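You operate a simulated robot arm through the tools that you are given. There is no shell and no other tool. Be economical: measure what you need, move in short steps, check, and stop when the job is done.

The job below is to be done with a simulated robot arm. You get a single attempt, and the scene is never put back.

TASK
Pull the slide tray out, lift the pack with the rocker and sort it by its seam.
Fine: a good seam goes in the good tray, a scorched one in the reject tray; rock the pin down again.

Only the result counts: the job must be done as asked and must still hold three seconds after the hand-in. Knocking over, shifting, dropping, spilling or breaking anything else fails it.

THE ROBOT
A 7-joint arm with a two-finger parallel gripper, fixed in place. Base frame: the origin is at the foot of the arm, x ahead of it, y to its left, z up; the work surface is at about z = 0. Readings come in m, degrees, newtons and seconds.
With the tool pointing down near the work surface it reaches from about 0.22 to 0.58 m from the base axis. Its first joint turns from -66.0 to 66.0 degrees. Payload 2.5 kg.
The TCP is the grasp point between the finger pads, 0.023 m short of the fingertips. In the tool frame z runs along the fingers and y along their closing line. Largest opening 0.094 m; finger width 0.038, thickness 0.01; the body of the gripper, 0.054 by 0.096 m, starts 0.039 m behind the TCP.
Orientation is told as [roll, pitch, yaw] about the base's x, y, z axes, in that order, counted from this pose: with the fingers straight down and closing along the base's y, the tool's x points along the base's -x, its y along +y and its z along -z.

THE INTERFACE
- The arm moves only by the tool move_arm. Its arguments are lists of equal length, an entry for each row: "offset": the shift along the base's x, y, z in m, a list of three; "rot": the turn, a rotation vector about the base's x, y, z in degrees, a list of three; "gripper": the opening, from 0 (shut) to 1 (fully open). In form: {"offset": [[tx, ty, tz], ...], "rot": [[rx, ry, rz], ...], "gripper": [gripper, ...]}. A call has 1 to 20 rows; each row shifts and turns the commanded pose from where the row before left it. A row lasts 0.2 s, in which the tool goes at most 0.05 m and 8.6 degrees; a call with a longer step from one row to the next is refused whole, and so is a gripper value outside its range. Where a pose cannot be reached the arm comes as near as it can. A force on the tool above 40 N (or 10 N above the force at the start of the call, whichever is more), or a blocked arm, ends the call early, and 0.2 s more pass. Each finger travels about 0.108 m/s and halts on what it meets, pressing with about 26 N; the grip force reading is that of the motor and also rises with nothing between the fingers. The clock runs only during rows and for 0.2 s after the last one: add rows that do not move to give the fingers time. The reply holds the time, the measured pose of the TCP, the force on the tool along the base axes, the opening and the grip force, in the units named above and with some noise.
- Cameras (640 x 400 px; columns grow to the right, rows downward): "scene" is fixed at [0.1469, -0.4296, 0.5517]; the picture's right is [0.54, -0.84, 0.00], its down [-0.43, -0.27, -0.86] and it looks along [0.73, 0.47, -0.51] (base axes); focal length 301 px, centre (320, 200). "wrist" rides on the gripper at [0.086, 0.016, -0.074] in the tool frame; the picture's right is [-0.18, 0.98, 0.00], its down [-0.58, -0.11, -0.81] and it looks along [-0.79, -0.15, 0.59] (tool axes); focal length 243 px, centre (320, 200). There is no depth. A picture from a camera that has moved, and an enlarged one, comes with that camera's place and axes in the base frame and with its lens.
- capture(camera): a new picture of that camera. The clock stands still meanwhile.
- close_up(camera, box): a new picture of the part [left, top, right, bottom] of that camera's present view, enlarged. The clock stands still meanwhile.
- close_job(): hands the job in; it is judged then, once.

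Work in short steps. Places have to be worked out from the pictures, the camera data and where the tool is seen: move nearer, look again, correct. Check each grasp and each placing, and mend what went wrong. You have 120 turns and 64 pictures in all, those below and enlarged ones among them. Open the gripper and draw the arm clear of the work before you hand the job in, unless the task says otherwise; then end with one line.

The tools are called after "Call:" by a JSON object that holds its "name" and its "arguments". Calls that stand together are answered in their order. move_arm: Moves the arm, as the interface text tells. Its arguments: {"type":"object","properties":{"offset":{"type":"array","items":{"type":"array","items":{"type":"number"}}},"rot":{"type":"array","items":{"type":"array","items":{"type":"number"}}},"gripper":{"type":"array","items":{"type":"number"}}},"required":["offset","rot","gripper"]} The other tools are called the same way: capture (camera) takes a picture; close_up (camera, box) takes an enlarged picture of a part of a camera's view; close_job () hands the job in.

At the start:

```text
time_s: 0.0
position: [0.4024, 0.0626, 0.3708]
ee_rot: [0.0, 0.0, 0.0]
force: [0.0, 0.4, -0.1]
opening: 0.0941
gripper_force: 0.1
```

scene: 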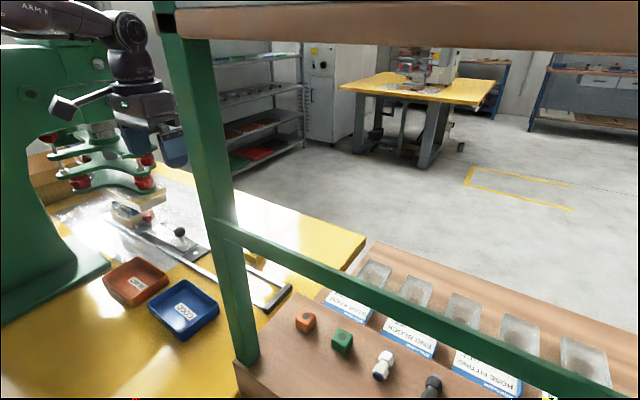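
wrist: 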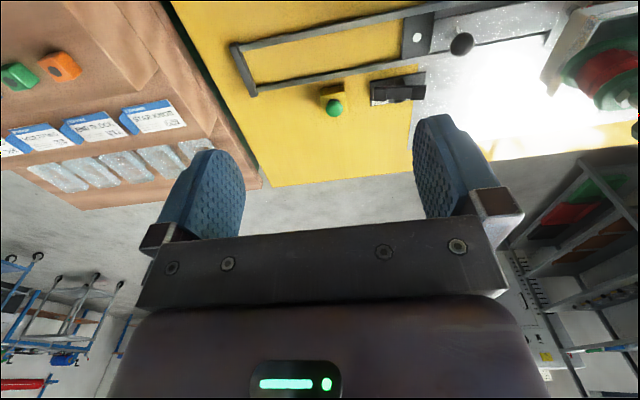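

The scene shows a tray with a knob under a press, two bins (red, blue) and perhaps a rocker near the tray. I look closer at both views.

Call:
{"name": "close_up", "arguments": {"camera": "scene", "box": [40, 150, 300, 350]}}

Call:
{"name": "close_up", "arguments": {"camera": "wrist", "box": [220, 0, 640, 200]}}

```text
2.00 times, centred on (170, 250) of scene
camera zoom: at [0.1469, -0.4296, 0.5517], right [0.54, -0.84, 0.0], down [-0.43, -0.27, -0.86], along [0.73, 0.47, -0.51], focal length 602 px, centre (620, 100)
```

zoom: 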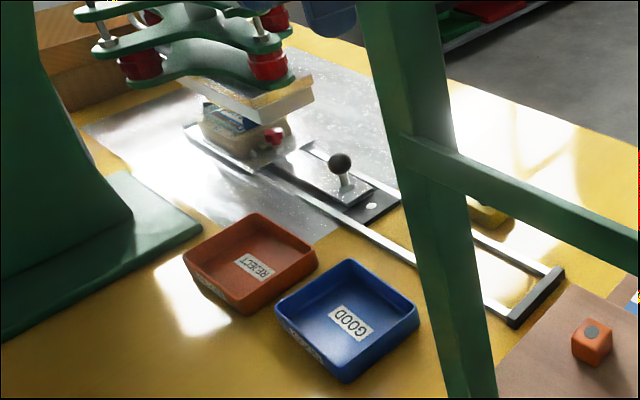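

```text
1.52 times, centred on (430, 100) of wrist
camera zoom: at [0.316, 0.0776, 0.4448], right [0.18, 0.98, 0.0], down [0.58, -0.11, 0.81], along [0.79, -0.15, -0.59], focal length 370 px, centre (152, 352)
```

zoom: 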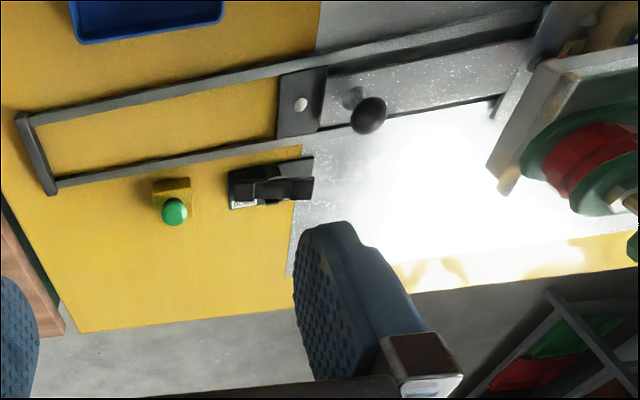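

I estimate the knob at about (0.50, 0.25, 0.064), the rocker near (0.58, 0.17) and the pin plate near (0.50, 0.20). I move in closer above them to look again.

Call:
{"name": "move_arm", "arguments": {"offset": [[-0.01, 0.03, -0.03], [-0.01, 0.03, -0.03], [-0.01, 0.03, -0.03], [-0.01, 0.02, -0.03], [0, 0, -0.03]], "rot": [[0, 0, 0], [0, 0, 0], [0, 0, 0], [0, 0, 0], [0, 0, 0]], "gripper": [1, 1, 1, 1, 1]}}

Call:
{"name": "capture", "arguments": {"camera": "wrist"}}

```text
time_s: 1.2
position: [0.3609, 0.1731, 0.2202]
ee_rot: [0.0, 0.1, 0.0]
force: [-0.7, -0.3, -0.1]
opening: 0.094
gripper_force: 0.0
```

```text
59 pictures are left
camera wrist: at [0.2745, 0.1898, 0.2948], right [0.18, 0.98, 0.0], down [0.58, -0.11, 0.81], along [0.79, -0.15, -0.59], focal length 243 px, centre (320, 200)
```

wrist: 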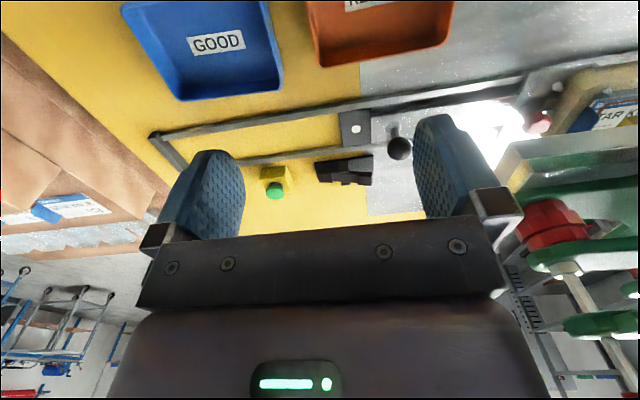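

Call:
{"name": "close_up", "arguments": {"camera": "wrist", "box": [240, 90, 440, 215]}}

Call:
{"name": "close_up", "arguments": {"camera": "wrist", "box": [440, 30, 640, 155]}}

```text
3.20 times, centred on (340, 152) of wrist
camera zoom: at [0.2745, 0.1898, 0.2948], right [0.18, 0.98, 0.0], down [0.58, -0.11, 0.81], along [0.79, -0.15, -0.59], focal length 776 px, centre (256, 352)
```

zoom: 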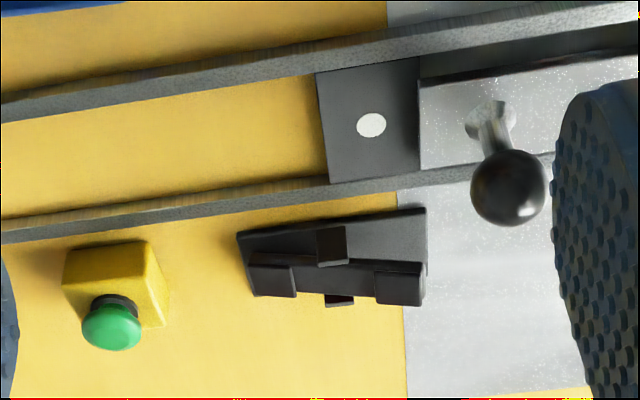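

```text
3.20 times, centred on (540, 92) of wrist
camera zoom: at [0.2745, 0.1898, 0.2948], right [0.18, 0.98, 0.0], down [0.58, -0.11, 0.81], along [0.79, -0.15, -0.59], focal length 776 px, centre (-384, 544)
```

zoom: 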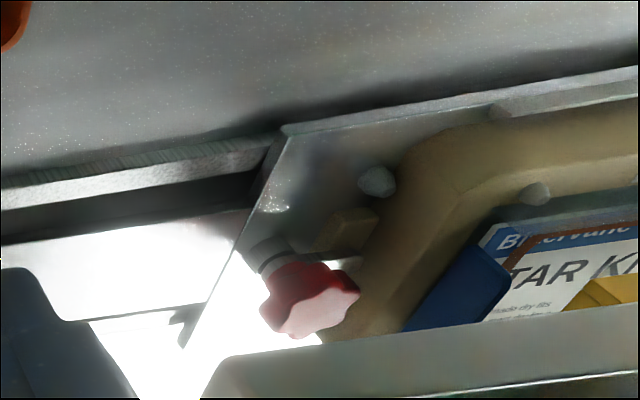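

The rocker lies along y with its +y pad (about (0.58, 0.205)) up, and the knob ball is at (0.50, 0.25, 0.058). I move above the knob.

Call:
{"name": "move_arm", "arguments": {"offset": [[0.035, 0.02, -0.01], [0.035, 0.02, -0.01], [0.035, 0.02, -0.02], [0.034, 0.017, -0.02], [0, 0, -0.03], [0, 0, 0]], "rot": [[0, 0, 0], [0, 0, 0], [0, 0, 0], [0, 0, 0], [0, 0, 0], [0, 0, 0]], "gripper": [0.8, 0.8, 0.8, 0.8, 0.8, 0.8]}}

Call:
{"name": "capture", "arguments": {"camera": "wrist"}}

Call:
{"name": "close_up", "arguments": {"camera": "scene", "box": [70, 130, 270, 255]}}

```text
time_s: 2.6
position: [0.5016, 0.2493, 0.1281]
ee_rot: [0.0, 0.0, 0.0]
force: [-0.6, 0.2, 0.6]
opening: 0.0751
gripper_force: 0.1
```

```text
56 pictures are left
camera wrist: at [0.4155, 0.2655, 0.2031], right [0.18, 0.98, 0.0], down [0.58, -0.11, 0.81], along [0.79, -0.15, -0.59], focal length 243 px, centre (320, 200)
```

wrist: 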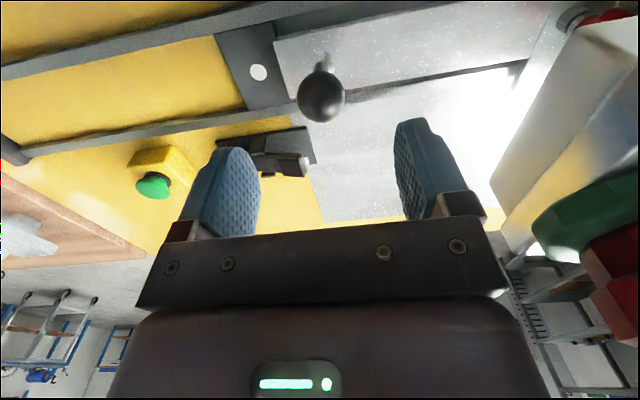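

```text
3.20 times, centred on (170, 192) of scene
camera zoom: at [0.1469, -0.4296, 0.5517], right [0.54, -0.84, 0.0], down [-0.43, -0.27, -0.86], along [0.73, 0.47, -0.51], focal length 963 px, centre (800, 224)
```

zoom: 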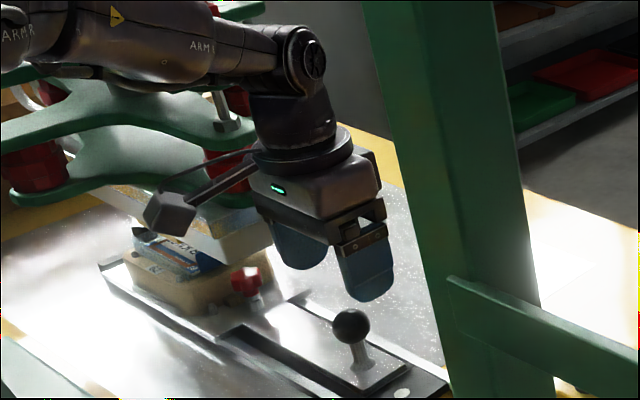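

The knob is confirmed at (0.50, 0.25, 0.058). I descend around it and close the fingers.

Call:
{"name": "move_arm", "arguments": {"offset": [[0, 0, -0.03], [-0.001, 0, -0.03], [0, 0, -0.006], [0, 0, 0], [0, 0, 0], [0, 0, 0]], "rot": [[0, 0, 0], [0, 0, 0], [0, 0, 0], [0, 0, 0], [0, 0, 0], [0, 0, 0]], "gripper": [0.8, 0.8, 0.8, 0.1, 0.1, 0.1]}}

Call:
{"name": "close_up", "arguments": {"camera": "scene", "box": [70, 130, 270, 255]}}

```text
time_s: 4.0
position: [0.4996, 0.2487, 0.0632]
ee_rot: [0.1, 0.0, 0.1]
force: [1.8, 3.4, -2.1]
opening: 0.0305
gripper_force: 44.5
```

```text
3.20 times, centred on (170, 192) of scene
camera zoom: at [0.1469, -0.4296, 0.5517], right [0.54, -0.84, 0.0], down [-0.43, -0.27, -0.86], along [0.73, 0.47, -0.51], focal length 963 px, centre (800, 224)
```

zoom: 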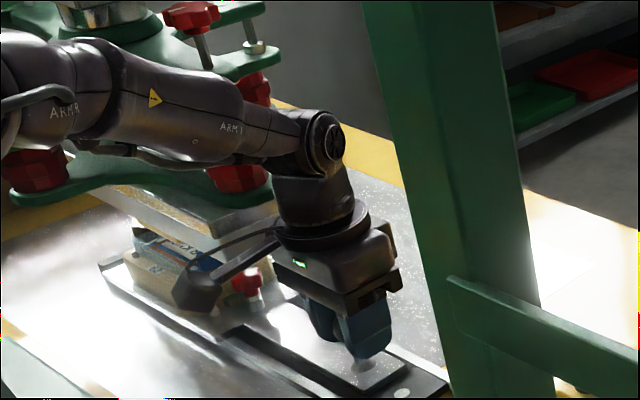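

The ball is held (opening 0.0305). I pull toward -y in gentle steps.

Call:
{"name": "move_arm", "arguments": {"offset": [[0, -0.01, 0], [0, -0.015, 0], [0, -0.015, 0], [0, -0.015, 0], [0, -0.015, 0]], "rot": [[0, 0, 0], [0, 0, 0], [0, 0, 0], [0, 0, 0], [0, 0, 0]], "gripper": [0.1, 0.1, 0.1, 0.1, 0.1]}}

Call:
{"name": "capture", "arguments": {"camera": "scene"}}

```text
time_s: 5.2
position: [0.5003, 0.1785, 0.0629]
ee_rot: [0.0, -0.1, 0.0]
force: [21.0, 0.1, -22.4]
opening: 0.0307
gripper_force: 44.9
```

```text
53 pictures are left
```

scene: 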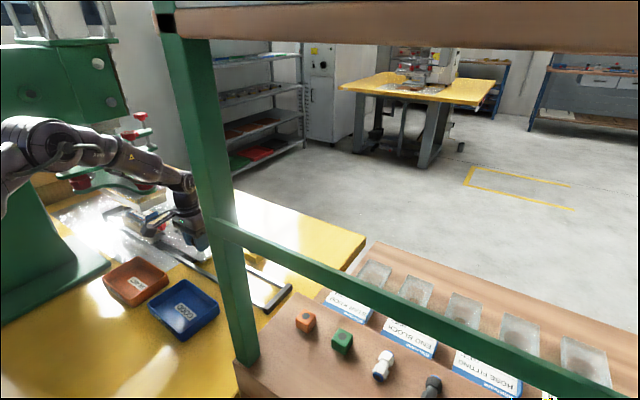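

The tray follows, but there's a side load (+21 N in x, -22 N in z), so I ease the command that way a little and go on.

Call:
{"name": "move_arm", "arguments": {"offset": [[0.0015, 0, -0.0015], [0, -0.01, 0], [0, -0.01, 0], [0, -0.01, 0]], "rot": [[0, 0, 0], [0, 0, 0], [0, 0, 0], [0, 0, 0]], "gripper": [0.1, 0.1, 0.1, 0.1]}}

Call:
{"name": "capture", "arguments": {"camera": "wrist"}}

```text
time_s: 6.2
position: [0.5006, 0.1483, 0.063]
ee_rot: [0.0, 0.3, 0.0]
force: [-20.3, 1.1, 17.1]
opening: 0.0303
gripper_force: 44.7
```

```text
52 pictures are left
camera wrist: at [0.4145, 0.1644, 0.1378], right [0.18, 0.98, 0.0], down [0.59, -0.11, 0.8], along [0.79, -0.15, -0.6], focal length 243 px, centre (320, 200)
```

wrist: 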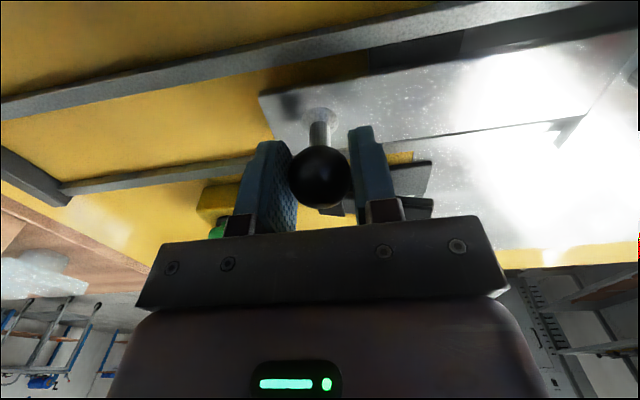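

The load flipped sign, so half the correction was right; I take half back and keep pulling.

Call:
{"name": "move_arm", "arguments": {"offset": [[-0.0008, 0, 0.0007], [0, -0.015, 0], [0, -0.015, 0], [0, -0.015, 0], [0, -0.015, 0]], "rot": [[0, 0, 0], [0, 0, 0], [0, 0, 0], [0, 0, 0], [0, 0, 0]], "gripper": [0.1, 0.1, 0.1, 0.1, 0.1]}}

```text
time_s: 7.4
position: [0.501, 0.0876, 0.0623]
ee_rot: [-0.1, 0.2, 0.1]
force: [-10.6, 0.2, -10.2]
opening: 0.0301
gripper_force: 45.1
```

Loads are moderate; I continue and then look at where the pack is relative to the pin plate.

Call:
{"name": "move_arm", "arguments": {"offset": [[-0.0003, -0.01, -0.0002], [0, -0.015, 0], [0, -0.015, 0], [0, -0.01, 0]], "rot": [[0, 0, 0], [0, 0, 0], [0, 0, 0], [0, 0, 0]], "gripper": [0.1, 0.1, 0.1, 0.1]}}

Call:
{"name": "close_up", "arguments": {"camera": "scene", "box": [70, 160, 310, 310]}}

```text
time_s: 8.4
position: [0.5013, 0.0388, 0.0622]
ee_rot: [-0.1, 0.2, 0.1]
force: [-24.5, 1.5, 9.7]
opening: 0.0303
gripper_force: 44.7
```

```text
2.67 times, centred on (190, 235) of scene
camera zoom: at [0.1469, -0.4296, 0.5517], right [0.54, -0.84, 0.0], down [-0.43, -0.27, -0.86], along [0.73, 0.47, -0.51], focal length 802 px, centre (667, 107)
```

zoom: 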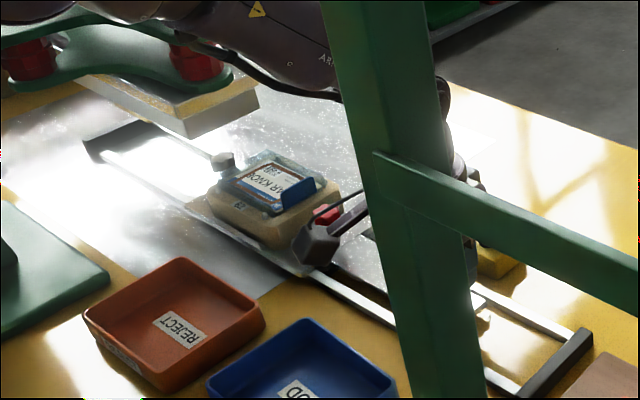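

The pack is coming out; the tray has moved 0.21 m. I keep pulling in smaller steps, watching for the end stop.

Call:
{"name": "move_arm", "arguments": {"offset": [[-0.0005, -0.008, 0], [0, -0.008, 0], [0, -0.008, 0], [0, -0.008, 0]], "rot": [[0, 0, 0], [0, 0, 0], [0, 0, 0], [0, 0, 0]], "gripper": [0.1, 0.1, 0.1, 0.1]}}

Call:
{"name": "close_up", "arguments": {"camera": "scene", "box": [100, 160, 310, 310]}}

```text
time_s: 9.4
position: [0.5017, 0.0067, 0.0637]
ee_rot: [0.1, 0.1, 0.1]
force: [-5.2, 0.8, -17.5]
opening: 0.0304
gripper_force: 44.7
```

```text
2.67 times, centred on (205, 235) of scene
camera zoom: at [0.147, -0.4296, 0.5516], right [0.54, -0.84, 0.0], down [-0.43, -0.27, -0.86], along [0.73, 0.47, -0.51], focal length 802 px, centre (627, 107)
```

zoom: 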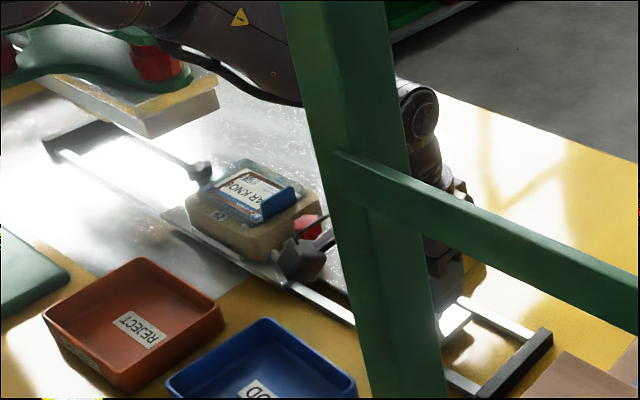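

The pack is now near y = 0.225, and the pin about 0.20. I pull further toward the stop.

Call:
{"name": "move_arm", "arguments": {"offset": [[0, -0.008, -0.0005], [0, -0.008, 0], [0, -0.008, 0], [0, -0.008, 0], [0, -0.006, 0]], "rot": [[0, 0, 0], [0, 0, 0], [0, 0, 0], [0, 0, 0], [0, 0, 0]], "gripper": [0.1, 0.1, 0.1, 0.1, 0.1]}}

Call:
{"name": "close_up", "arguments": {"camera": "scene", "box": [100, 160, 310, 310]}}

```text
time_s: 10.6
position: [0.501, -0.0314, 0.0629]
ee_rot: [0.0, -0.2, 0.0]
force: [15.5, 1.2, -26.3]
opening: 0.031
gripper_force: 45.1
```

```text
2.67 times, centred on (205, 235) of scene
camera zoom: at [0.1471, -0.4296, 0.5516], right [0.54, -0.84, 0.0], down [-0.43, -0.27, -0.86], along [0.73, 0.47, -0.51], focal length 802 px, centre (627, 107)
```

zoom: 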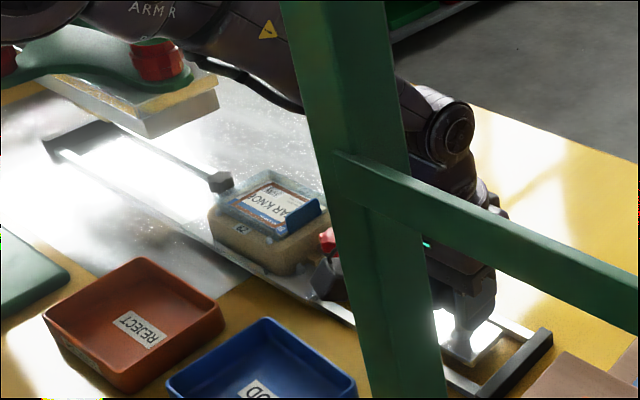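

No stop felt yet, with the pack now near y ≈ 0.19. I zoom in on pack and on the tray front to judge the alignment with the pin.

Call:
{"name": "close_up", "arguments": {"camera": "scene", "box": [160, 210, 250, 275]}}

Call:
{"name": "capture", "arguments": {"camera": "wrist"}}

```text
6.15 times, centred on (205, 242) of scene
camera zoom: at [0.1471, -0.4296, 0.5516], right [0.54, -0.84, 0.0], down [-0.43, -0.27, -0.86], along [0.73, 0.47, -0.51], focal length 1852 px, centre (1028, -62)
```

zoom: 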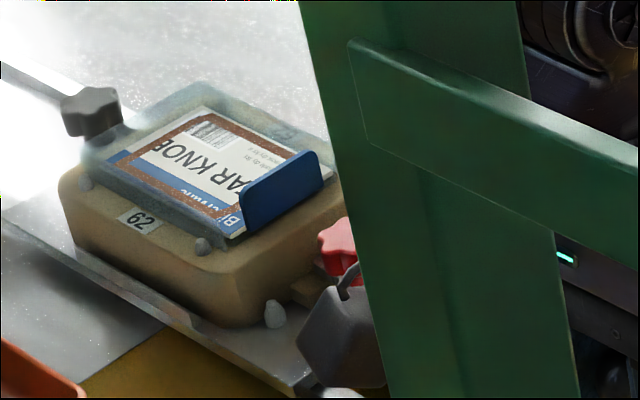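

```text
47 pictures are left
camera wrist: at [0.414, -0.0151, 0.1375], right [0.18, 0.98, 0.0], down [0.58, -0.11, 0.81], along [0.79, -0.15, -0.59], focal length 243 px, centre (320, 200)
```

wrist: 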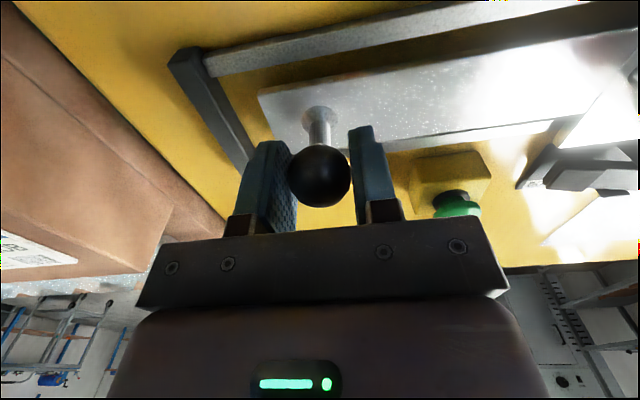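

Refined estimate: label centre at y ≈ 0.208 for x ≈ 0.495, so about 0.01 m short of the pin. I pull in 4 mm steps, watching for the stop.

Call:
{"name": "move_arm", "arguments": {"offset": [[0.0003, -0.004, -0.0005], [0, -0.004, 0], [0, -0.004, 0]], "rot": [[0, 0, 0], [0, 0, 0], [0, 0, 0]], "gripper": [0.1, 0.1, 0.1]}}

```text
time_s: 11.4
position: [0.5007, -0.0444, 0.0635]
ee_rot: [-0.1, 0.2, 0.0]
force: [-5.1, -1.1, 0.9]
opening: 0.0303
gripper_force: 44.9
```

Still no stop; the remaining gap to the cross bar was about 0.01-0.02 m. I go on in small steps.

Call:
{"name": "move_arm", "arguments": {"offset": [[0, -0.004, 0], [0, -0.004, 0], [0, -0.004, 0]], "rot": [[0, 0, 0], [0, 0, 0], [0, 0, 0]], "gripper": [0.1, 0.1, 0.1]}}

Call:
{"name": "capture", "arguments": {"camera": "wrist"}}

Call:
{"name": "close_up", "arguments": {"camera": "scene", "box": [160, 210, 250, 275]}}

```text
time_s: 12.2
position: [0.4999, -0.0498, 0.0619]
ee_rot: [0.5, 0.1, 0.4]
force: [-14.7, 24.6, 22.0]
opening: 0.0305
gripper_force: 44.4
```

```text
46 pictures are left
camera wrist: at [0.4144, -0.0349, 0.1381], right [0.18, 0.98, 0.01], down [0.58, -0.11, 0.8], along [0.79, -0.14, -0.59], focal length 243 px, centre (320, 200)
```

wrist: 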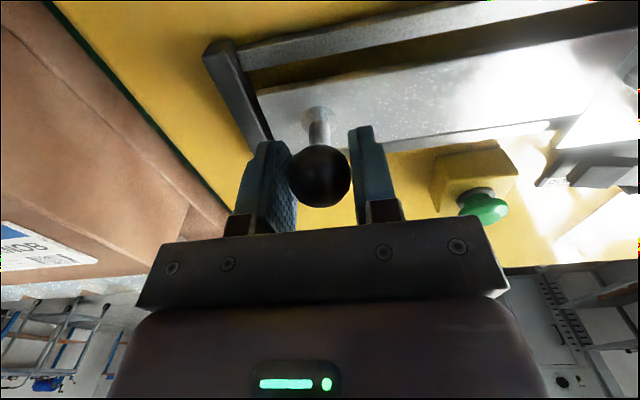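

```text
6.15 times, centred on (205, 242) of scene
camera zoom: at [0.1468, -0.4295, 0.5517], right [0.54, -0.84, 0.0], down [-0.43, -0.27, -0.86], along [0.73, 0.47, -0.51], focal length 1852 px, centre (1028, -62)
```

zoom: 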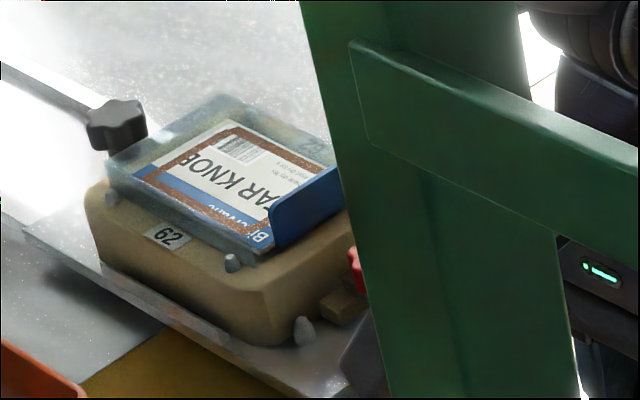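

The tray hit its end stop with the knob at y = -0.050, and the pack now centres on the pin (y ≈ 0.196). I relieve the pull, open and rise.

Call:
{"name": "move_arm", "arguments": {"offset": [[0, 0.006, 0], [0, 0, 0], [0, 0, 0], [0, 0, 0.03], [0, 0, 0.04], [0, 0, 0.04]], "rot": [[0, 0, 0], [0, 0, 0], [0, 0, 0], [0, 0, 0], [0, 0, 0], [0, 0, 0]], "gripper": [0.1, 0.6, 0.6, 0.6, 0.6, 0.6]}}

Call:
{"name": "capture", "arguments": {"camera": "wrist"}}

```text
time_s: 13.6
position: [0.4994, -0.0483, 0.1732]
ee_rot: [0.0, 0.1, 0.1]
force: [0.5, 0.1, 0.2]
opening: 0.0565
gripper_force: 0.1
```

```text
44 pictures are left
camera wrist: at [0.4143, -0.0322, 0.2465], right [0.18, 0.98, 0.0], down [0.58, -0.11, 0.81], along [0.79, -0.15, -0.59], focal length 243 px, centre (320, 200)
```

wrist: 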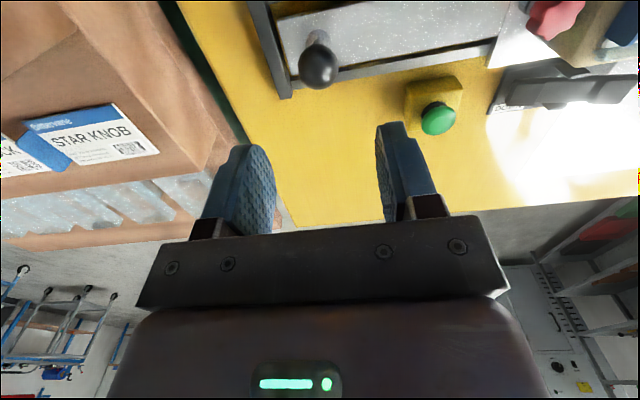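

The knob stayed at y ≈ -0.05. Now I move back to look at the pack and rocker from the front.

Call:
{"name": "move_arm", "arguments": {"offset": [[-0.03, 0.03, 0.02], [-0.03, 0.035, 0.02], [-0.03, 0.035, 0.02], [-0.03, 0.035, 0.01], [-0.02, 0.035, 0], [0, 0.035, 0], [0, 0.02, 0]], "rot": [[0, 0, 0], [0, 0, 0], [0, 0, 0], [0, 0, 0], [0, 0, 0], [0, 0, 0], [0, 0, 0]], "gripper": [1, 1, 1, 1, 1, 1, 1]}}

Call:
{"name": "capture", "arguments": {"camera": "wrist"}}

Call:
{"name": "close_up", "arguments": {"camera": "wrist", "box": [240, 60, 400, 160]}}

```text
refused: row 2 steps farther than a row can; nothing moved
```

```text
43 pictures are left
camera wrist: at [0.4143, -0.0322, 0.2465], right [0.18, 0.98, 0.0], down [0.58, -0.11, 0.81], along [0.79, -0.15, -0.59], focal length 243 px, centre (320, 200)
```

wrist: 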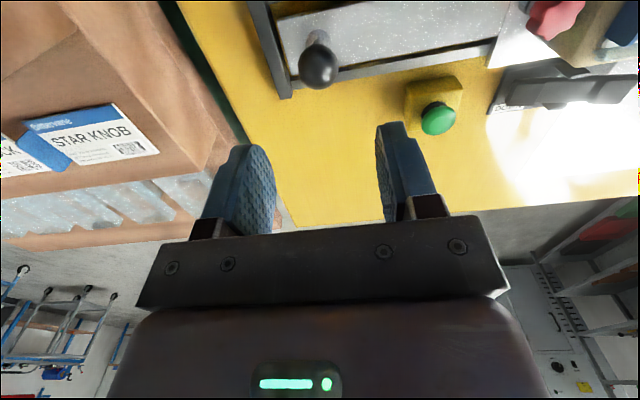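

```text
4.00 times, centred on (320, 110) of wrist
camera zoom: at [0.4143, -0.0322, 0.2465], right [0.18, 0.98, 0.0], down [0.58, -0.11, 0.81], along [0.79, -0.15, -0.59], focal length 970 px, centre (320, 560)
```

zoom: 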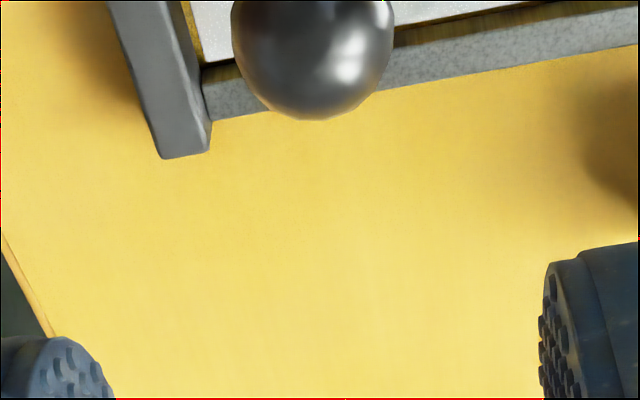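

The step was just too long; I repeat with shorter rows.

Call:
{"name": "move_arm", "arguments": {"offset": [[-0.03, 0.03, 0.02], [-0.03, 0.03, 0.02], [-0.03, 0.03, 0.02], [-0.03, 0.03, 0.01], [-0.02, 0.035, 0], [0, 0.035, 0], [0, 0.035, 0]], "rot": [[0, 0, 0], [0, 0, 0], [0, 0, 0], [0, 0, 0], [0, 0, 0], [0, 0, 0], [0, 0, 0]], "gripper": [1, 1, 1, 1, 1, 1, 1]}}

Call:
{"name": "capture", "arguments": {"camera": "wrist"}}

```text
time_s: 15.2
position: [0.3601, 0.1762, 0.241]
ee_rot: [0.0, 0.0, 0.0]
force: [0.7, -0.1, 0.2]
opening: 0.094
gripper_force: 0.0
```

```text
41 pictures are left
camera wrist: at [0.2736, 0.1924, 0.3151], right [0.18, 0.98, 0.0], down [0.58, -0.11, 0.81], along [0.79, -0.15, -0.59], focal length 243 px, centre (320, 200)
```

wrist: 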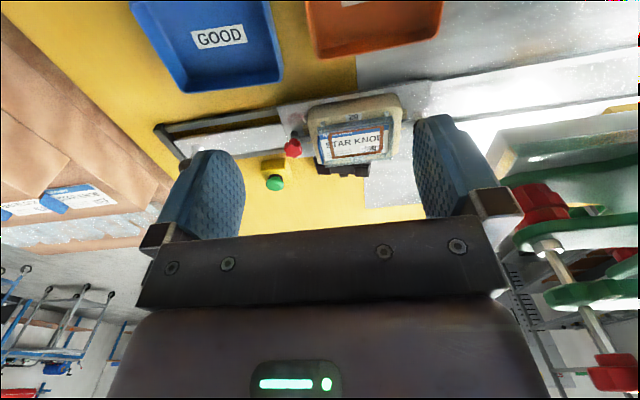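

Call:
{"name": "close_up", "arguments": {"camera": "wrist", "box": [260, 80, 440, 192]}}

```text
3.56 times, centred on (350, 136) of wrist
camera zoom: at [0.2736, 0.1924, 0.3151], right [0.18, 0.98, 0.0], down [0.58, -0.11, 0.81], along [0.79, -0.15, -0.59], focal length 863 px, centre (213, 428)
```

zoom: 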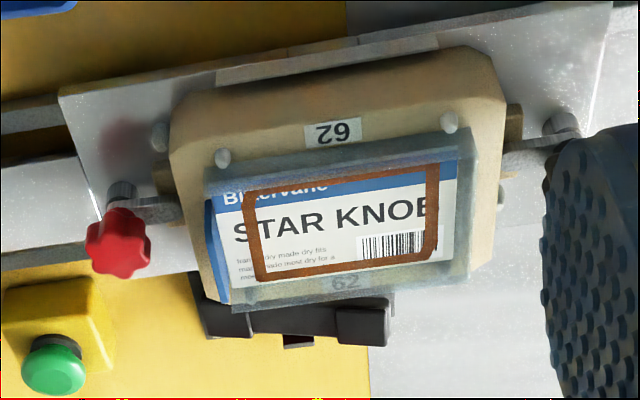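

The pack sits in the nest with a brown rectangular seam, and the rocker's +y pad is at about (0.585, 0.205). I turn the tool 90° so that the camera hangs to the -y side, clear of the pack, with fingers shut.

Call:
{"name": "move_arm", "arguments": {"offset": [[0.02, 0, 0], [0.02, 0, 0], [0.02, 0, 0], [0.02, 0, 0], [0.02, 0, 0], [0.02, 0, 0], [0.02, 0, 0], [0.02, 0, 0], [0.02, 0, 0], [0.02, 0, 0], [0.01, 0, 0]], "rot": [[0, 0, 8.2], [0, 0, 8.2], [0, 0, 8.2], [0, 0, 8.2], [0, 0, 8.2], [0, 0, 8.2], [0, 0, 8.2], [0, 0, 8.2], [0, 0, 8.2], [0, 0, 8.2], [0, 0, 8]], "gripper": [0.5, 0, 0, 0, 0, 0, 0, 0, 0, 0, 0]}}

Call:
{"name": "capture", "arguments": {"camera": "wrist"}}

Call:
{"name": "capture", "arguments": {"camera": "scene"}}

```text
time_s: 17.6
position: [0.5673, 0.175, 0.2409]
ee_rot: [0.1, 0.0, 90.2]
force: [0.1, -0.2, 0.3]
opening: 0.0
gripper_force: 25.6
```

```text
39 pictures are left
camera wrist: at [0.5518, 0.0885, 0.3159], right [-0.98, 0.18, 0.0], down [0.11, 0.58, 0.81], along [0.14, 0.79, -0.59], focal length 243 px, centre (320, 200)
```

wrist: 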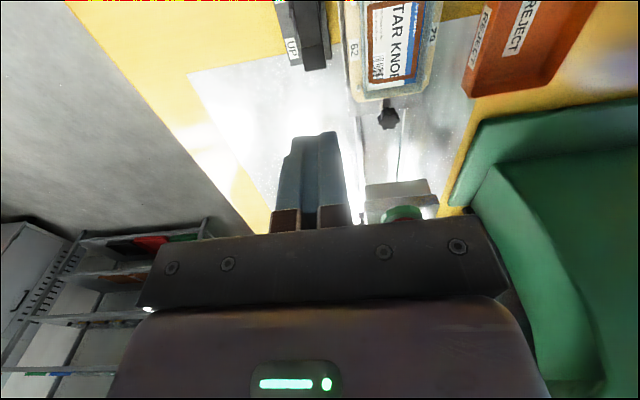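

```text
38 pictures are left
```

scene: 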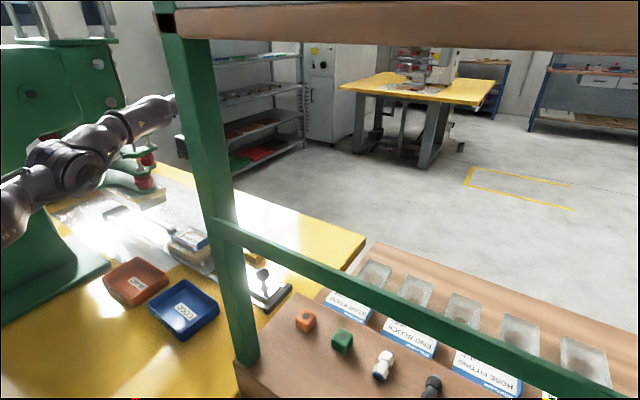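

I see an "UP" label on the rocker; I zoom in there.

Call:
{"name": "close_up", "arguments": {"camera": "wrist", "box": [250, 0, 450, 125]}}

```text
3.20 times, centred on (350, 62) of wrist
camera zoom: at [0.5518, 0.0885, 0.3159], right [-0.98, 0.18, 0.0], down [0.11, 0.58, 0.81], along [0.14, 0.79, -0.59], focal length 776 px, centre (224, 640)
```

zoom: 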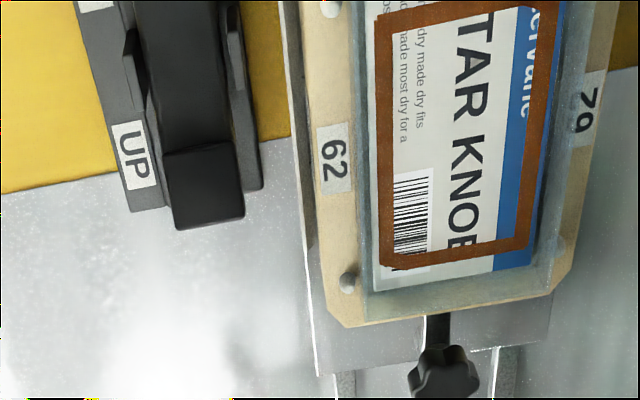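

"UP" is marked at the +y pad, located at about (0.58, 0.207). I descend over it step by step.

Call:
{"name": "move_arm", "arguments": {"offset": [[0.007, 0.016, -0.03], [0.007, 0.016, -0.035], [0, 0, -0.04], [0, 0, -0.035], [0, 0, -0.015]], "rot": [[0, 0, 0], [0, 0, 0], [0, 0, 0], [0, 0, 0], [0, 0, 0]], "gripper": [0, 0, 0, 0, 0]}}

Call:
{"name": "capture", "arguments": {"camera": "wrist"}}

Call:
{"name": "close_up", "arguments": {"camera": "scene", "box": [100, 170, 290, 290]}}

```text
time_s: 18.8
position: [0.5657, 0.2003, 0.0858]
ee_rot: [0.0, 0.0, 90.0]
force: [1.0, 0.5, 0.2]
opening: 0.0002
gripper_force: 25.9
out of reach, approached as far as the arm can: row 1, 2
```

```text
36 pictures are left
camera wrist: at [0.5492, 0.1136, 0.1608], right [-0.98, 0.18, 0.0], down [0.11, 0.58, 0.81], along [0.15, 0.79, -0.59], focal length 243 px, centre (320, 200)
```

wrist: 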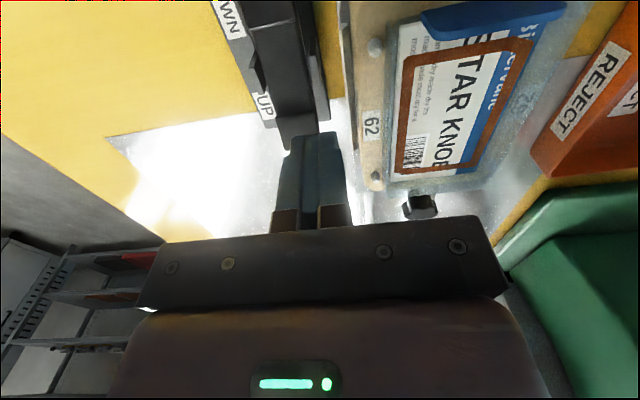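

```text
3.33 times, centred on (195, 230) of scene
camera zoom: at [0.1469, -0.4296, 0.5517], right [0.54, -0.84, 0.0], down [-0.43, -0.27, -0.86], along [0.73, 0.47, -0.51], focal length 1003 px, centre (737, 100)
```

zoom: 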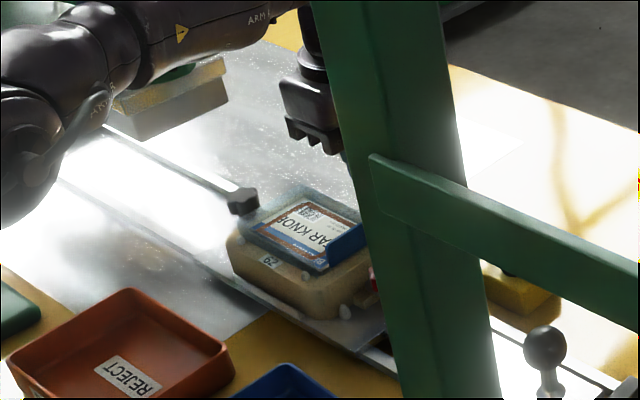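

The vertical tool falls short at x ≈ 0.566, and leaning it would bring the gripper body over the pack. I raise, and turn another 90° (camera to +x, narrow side toward the pack), so I can lean outward with clearance.

Call:
{"name": "move_arm", "arguments": {"offset": [[0, 0, 0.04], [0, 0, 0.04], [-0.01, -0.01, 0.04], [-0.01, 0, 0.01], [0, 0, 0], [0, 0, 0], [0, 0, 0], [0, 0, 0], [0, 0, 0], [0, 0, 0], [0, 0, 0], [0, 0, 0], [0, 0, 0], [0, 0, 0]], "rot": [[0, 0, 0], [0, 0, 0], [0, 0, 8.2], [0, 0, 8.2], [0, 0, 8.2], [0, 0, 8.2], [0, 0, 8.2], [0, 0, 8.2], [0, 0, 8.2], [0, 0, 8.2], [0, 0, 8.2], [0, 0, 8.2], [0, 0, 8], [0, 0, 0]], "gripper": [0, 0, 0, 0, 0, 0, 0, 0, 0, 0, 0, 0, 0, 0]}}

```text
time_s: 21.8
position: [0.5465, 0.1894, 0.2164]
ee_rot: [0.1, 0.0, -179.8]
force: [0.5, -0.2, 0.6]
opening: 0.0002
gripper_force: 26.0
```

The turn to 180° worked. Now I lean the tool 10° outward and move over the UP pad at a safe height.

Call:
{"name": "move_arm", "arguments": {"offset": [[0.01, 0.005, -0.02], [0.011, 0.006, -0.03], [0.01, 0.006, -0.03], [0, 0, -0.03], [0, 0, 0]], "rot": [[0, -5, 0], [0, -5, 0], [0, 0, 0], [0, 0, 0], [0, 0, 0]], "gripper": [0, 0, 0, 0, 0]}}

Call:
{"name": "capture", "arguments": {"camera": "wrist"}}

```text
time_s: 23.0
position: [0.5781, 0.2055, 0.106]
ee_rot: [0.0, 10.0, -180.1]
force: [0.2, -1.2, -0.6]
opening: 0.0
gripper_force: 26.1
```

```text
34 pictures are left
camera wrist: at [0.6497, 0.1889, 0.1942], right [-0.18, -0.98, -0.03], down [-0.71, 0.11, 0.69], along [-0.68, 0.15, -0.72], focal length 243 px, centre (320, 200)
```

wrist: 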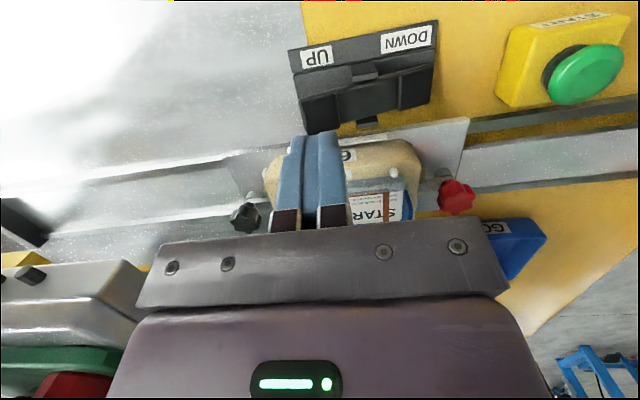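

The UP pad is straight below the fingertips at about (0.578, 0.207). I lower gradually to press it.

Call:
{"name": "move_arm", "arguments": {"offset": [[0.001, 0.001, -0.03], [0, 0, -0.012], [0, 0, -0.008], [0, 0, -0.006], [0, 0, -0.005]], "rot": [[0, 0, 0], [0, 0, 0], [0, 0, 0], [0, 0, 0], [0, 0, 0]], "gripper": [0, 0, 0, 0, 0]}}

Call:
{"name": "capture", "arguments": {"camera": "wrist"}}

```text
time_s: 24.2
position: [0.5792, 0.2068, 0.0512]
ee_rot: [0.2, 9.8, 180.0]
force: [-5.3, -0.6, 6.2]
opening: 0.0001
gripper_force: 25.5
stopped in row 5: the force on the tool passed its limit (the readings are from after the stop); the commanded pose is now the measured one
```

```text
33 pictures are left
camera wrist: at [0.6516, 0.1899, 0.14], right [-0.18, -0.98, -0.03], down [-0.71, 0.11, 0.69], along [-0.68, 0.15, -0.72], focal length 243 px, centre (320, 200)
```

wrist: 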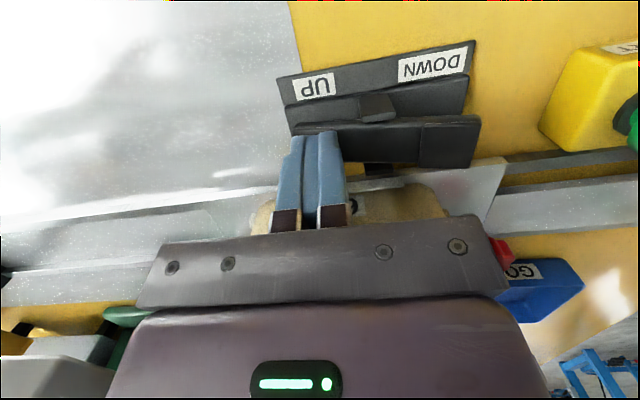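

The rocker seems tipped (the DOWN pad now stands higher). I rise and check both rocker and pack.

Call:
{"name": "move_arm", "arguments": {"offset": [[0.002, 0, 0.02], [0, 0, 0.035], [0, 0, 0.04], [0, 0, 0.04]], "rot": [[0, 0, 0], [0, 0, 0], [0, 0, 0], [0, 0, 0]], "gripper": [0, 0, 0, 0]}}

Call:
{"name": "capture", "arguments": {"camera": "wrist"}}

Call:
{"name": "close_up", "arguments": {"camera": "scene", "box": [130, 190, 260, 275]}}

```text
time_s: 25.2
position: [0.581, 0.2066, 0.1859]
ee_rot: [0.1, 9.9, 180.1]
force: [0.8, -0.7, -0.3]
opening: 0.0
gripper_force: 26.0
```

```text
32 pictures are left
camera wrist: at [0.653, 0.1905, 0.2746], right [-0.18, -0.98, -0.03], down [-0.71, 0.11, 0.7], along [-0.68, 0.15, -0.72], focal length 243 px, centre (320, 200)
```

wrist: 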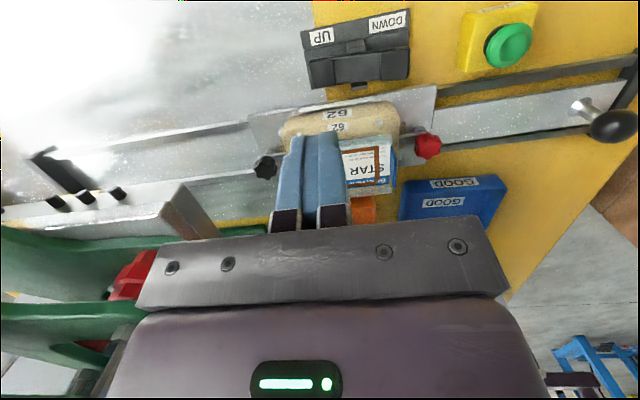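

```text
4.71 times, centred on (195, 232) of scene
camera zoom: at [0.1469, -0.4296, 0.5517], right [0.54, -0.84, 0.0], down [-0.43, -0.27, -0.86], along [0.73, 0.47, -0.51], focal length 1416 px, centre (908, 47)
```

zoom: 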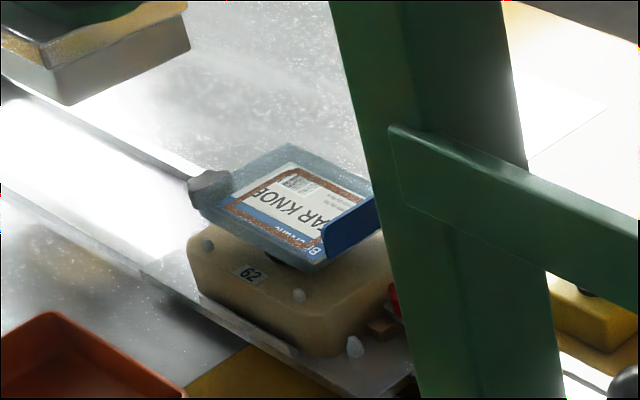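

The rocker now reads UP side down, and the pack is raised about 18 mm. I turn back to 90° (fingers closing along x), staying high, to look at the pack from the -y side.

Call:
{"name": "move_arm", "arguments": {"offset": [[-0.01, -0.01, 0.02], [-0.01, -0.01, 0.01], [-0.008, -0.01, 0], [-0.008, -0.01, 0], [-0.008, -0.01, 0], [-0.008, -0.01, 0], [-0.008, -0.01, 0], [-0.008, -0.01, 0], [-0.008, -0.01, 0], [-0.008, -0.01, 0], [0, 0, 0], [0, 0, -0.01], [0, 0, -0.02], [0, 0, -0.02]], "rot": [[0, 5, 0], [0, 5, 0], [0, 0, -8.2], [0, 0, -8.2], [0, 0, -8.2], [0, 0, -8.2], [0, 0, -8.2], [0, 0, -8.2], [0, 0, -8.2], [0, 0, -8.2], [0, 0, -8.2], [0, 0, -8.2], [0, 0, -8], [0, 0, 0]], "gripper": [0, 0, 0, 0, 0, 0, 0, 0, 0, 0, 0.8, 0.8, 0.8, 0.8]}}

Call:
{"name": "capture", "arguments": {"camera": "wrist"}}

```text
time_s: 28.2
position: [0.4967, 0.1048, 0.166]
ee_rot: [0.2, -0.2, 89.9]
force: [0.7, 0.4, 0.6]
opening: 0.0752
gripper_force: 0.0
```

```text
30 pictures are left
camera wrist: at [0.4805, 0.0185, 0.2404], right [-0.98, 0.19, 0.0], down [0.11, 0.58, 0.81], along [0.15, 0.79, -0.59], focal length 243 px, centre (320, 200)
```

wrist: 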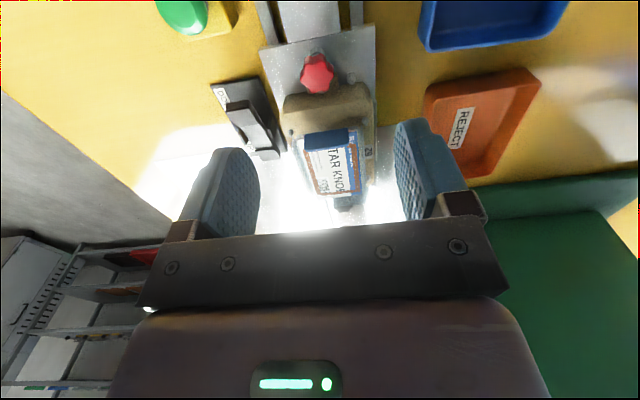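

Call:
{"name": "close_up", "arguments": {"camera": "wrist", "box": [260, 40, 420, 220]}}

Call:
{"name": "close_up", "arguments": {"camera": "wrist", "box": [280, 115, 390, 215]}}

```text
2.22 times, centred on (340, 130) of wrist
camera zoom: at [0.4805, 0.0185, 0.2404], right [-0.98, 0.19, 0.0], down [0.11, 0.58, 0.81], along [0.15, 0.79, -0.59], focal length 539 px, centre (276, 356)
```

zoom: 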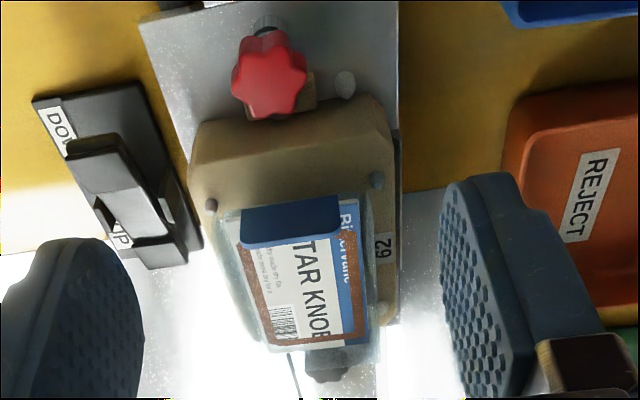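

```text
4.00 times, centred on (335, 165) of wrist
camera zoom: at [0.4805, 0.0185, 0.2404], right [-0.98, 0.19, 0.0], down [0.11, 0.58, 0.81], along [0.15, 0.79, -0.59], focal length 970 px, centre (260, 340)
```

zoom: 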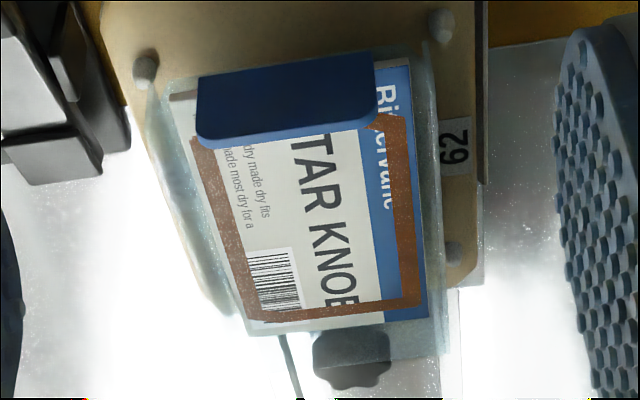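

The pack centre is about (0.498, 0.197, 0.07), 57 mm wide in x, aligned with y; the pegs leave room for fingers at y 0.18-0.215. The seam is brown, i.e. it looks scorched. I go over it and lower to z = 0.10 to check.

Call:
{"name": "move_arm", "arguments": {"offset": [[0.001, 0.03, 0], [0, 0.03, 0], [0, 0.032, 0], [0, 0, -0.03], [0, 0, -0.03], [0, 0, 0]], "rot": [[0, 0, 0], [0, 0, 0], [0, 0, 0], [0, 0, 0], [0, 0, 0], [0, 0, 0]], "gripper": [0.85, 0.85, 0.85, 0.85, 0.85, 0.85]}}

Call:
{"name": "capture", "arguments": {"camera": "wrist"}}

Call:
{"name": "close_up", "arguments": {"camera": "scene", "box": [130, 180, 260, 275]}}

```text
time_s: 29.6
position: [0.4995, 0.1979, 0.1045]
ee_rot: [0.1, -0.1, 90.0]
force: [-0.3, 0.4, -0.5]
opening: 0.08
gripper_force: 0.1
```

```text
27 pictures are left
camera wrist: at [0.4825, 0.1106, 0.1801], right [-0.98, 0.18, 0.0], down [0.11, 0.58, 0.81], along [0.15, 0.79, -0.59], focal length 243 px, centre (320, 200)
```

wrist: 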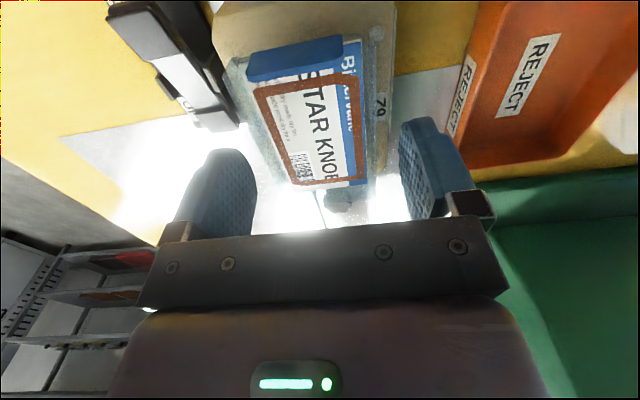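

```text
4.21 times, centred on (195, 228) of scene
camera zoom: at [0.1469, -0.4296, 0.5517], right [0.54, -0.84, 0.0], down [-0.43, -0.27, -0.86], along [0.73, 0.47, -0.51], focal length 1267 px, centre (846, 84)
```

zoom: 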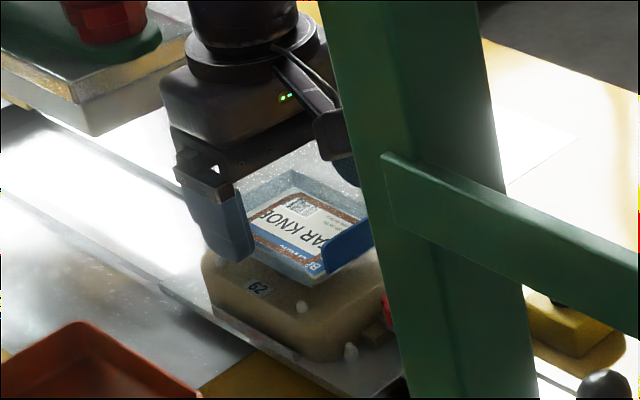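

The fingers straddle the pack evenly (centre x ≈ 0.501). I lower 21 mm and close.

Call:
{"name": "move_arm", "arguments": {"offset": [[0.001, 0, -0.012], [0, 0, -0.009], [0, 0, 0], [0, 0, 0], [0, 0, 0], [0, 0, 0]], "rot": [[0, 0, 0], [0, 0, 0], [0, 0, 0], [0, 0, 0], [0, 0, 0], [0, 0, 0]], "gripper": [0.85, 0.85, 0.7, 0.5, 0.4, 0.4]}}

Call:
{"name": "close_up", "arguments": {"camera": "scene", "box": [130, 180, 260, 275]}}

Call:
{"name": "capture", "arguments": {"camera": "wrist"}}

```text
time_s: 31.0
position: [0.4988, 0.1968, 0.0859]
ee_rot: [0.2, -0.1, 90.0]
force: [0.0, -0.3, 0.2]
opening: 0.061
gripper_force: 25.6
```

```text
4.21 times, centred on (195, 228) of scene
camera zoom: at [0.1469, -0.4296, 0.5517], right [0.54, -0.84, 0.0], down [-0.43, -0.27, -0.86], along [0.73, 0.47, -0.51], focal length 1267 px, centre (846, 84)
```

zoom: 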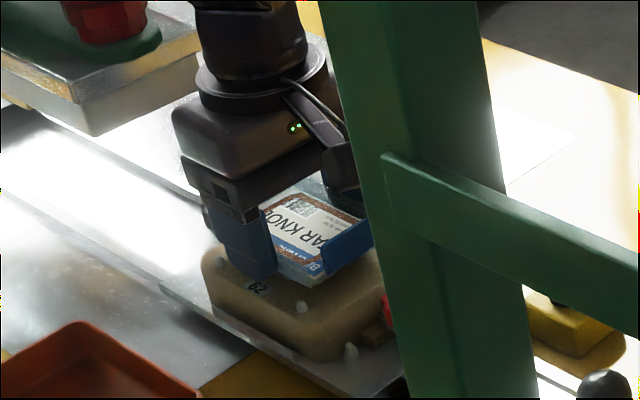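

```text
24 pictures are left
camera wrist: at [0.4835, 0.1107, 0.159], right [-0.98, 0.18, 0.0], down [0.11, 0.58, 0.81], along [0.15, 0.79, -0.59], focal length 243 px, centre (320, 200)
```

wrist: 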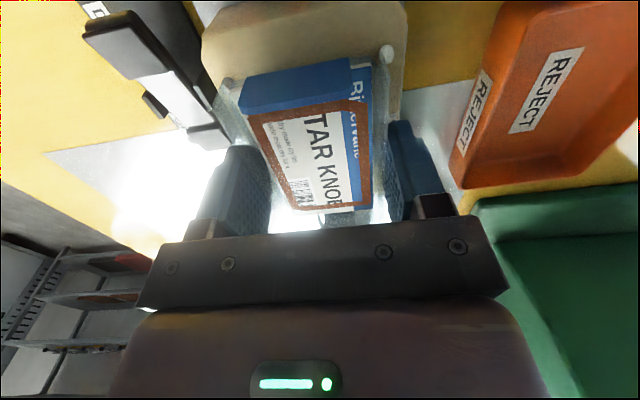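

The pack is held (opening 0.061). I lift it straight up and check.

Call:
{"name": "move_arm", "arguments": {"offset": [[0, 0, 0.01], [0, 0, 0.02], [0, 0, 0.03], [0, 0, 0.03], [0, 0, 0.02]], "rot": [[0, 0, 0], [0, 0, 0], [0, 0, 0], [0, 0, 0], [0, 0, 0]], "gripper": [0.4, 0.4, 0.4, 0.4, 0.4]}}

Call:
{"name": "capture", "arguments": {"camera": "wrist"}}

Call:
{"name": "close_up", "arguments": {"camera": "scene", "box": [80, 170, 280, 295]}}

```text
time_s: 32.2
position: [0.5001, 0.1987, 0.1953]
ee_rot: [0.2, -0.1, 90.0]
force: [-0.2, 0.5, -0.4]
opening: 0.0613
gripper_force: 26.0
```

```text
23 pictures are left
camera wrist: at [0.4845, 0.1117, 0.2708], right [-0.98, 0.18, 0.0], down [0.11, 0.58, 0.81], along [0.15, 0.79, -0.59], focal length 243 px, centre (320, 200)
```

wrist: 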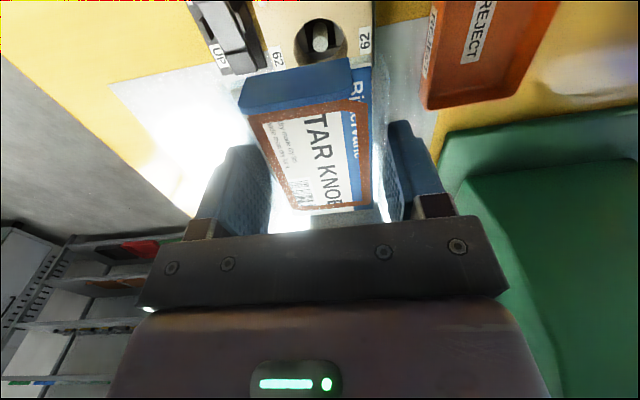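

```text
3.20 times, centred on (180, 232) of scene
camera zoom: at [0.1469, -0.4296, 0.5517], right [0.54, -0.84, 0.0], down [-0.43, -0.27, -0.86], along [0.73, 0.47, -0.51], focal length 963 px, centre (768, 96)
```

zoom: 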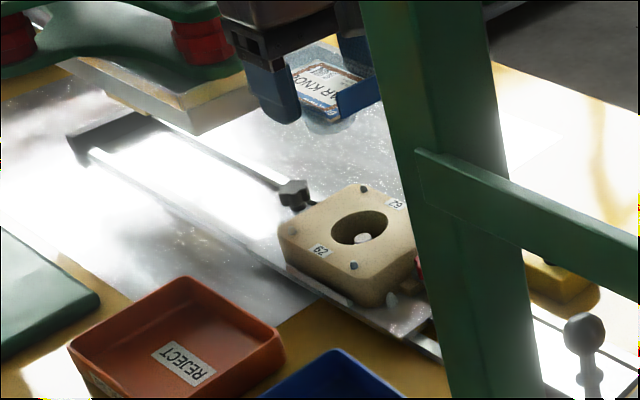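

The pack is lifted, with a domed blister underneath. I zoom on the seam for a sure verdict.

Call:
{"name": "close_up", "arguments": {"camera": "wrist", "box": [235, 60, 395, 220]}}

```text
2.50 times, centred on (315, 140) of wrist
camera zoom: at [0.4845, 0.1117, 0.2708], right [-0.98, 0.18, 0.0], down [0.11, 0.58, 0.81], along [0.15, 0.79, -0.59], focal length 606 px, centre (332, 350)
```

zoom: 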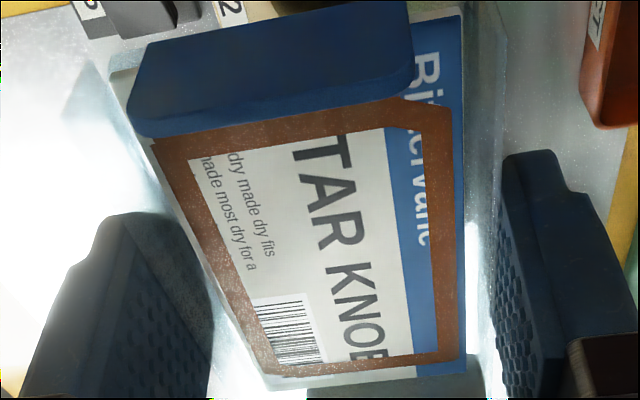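

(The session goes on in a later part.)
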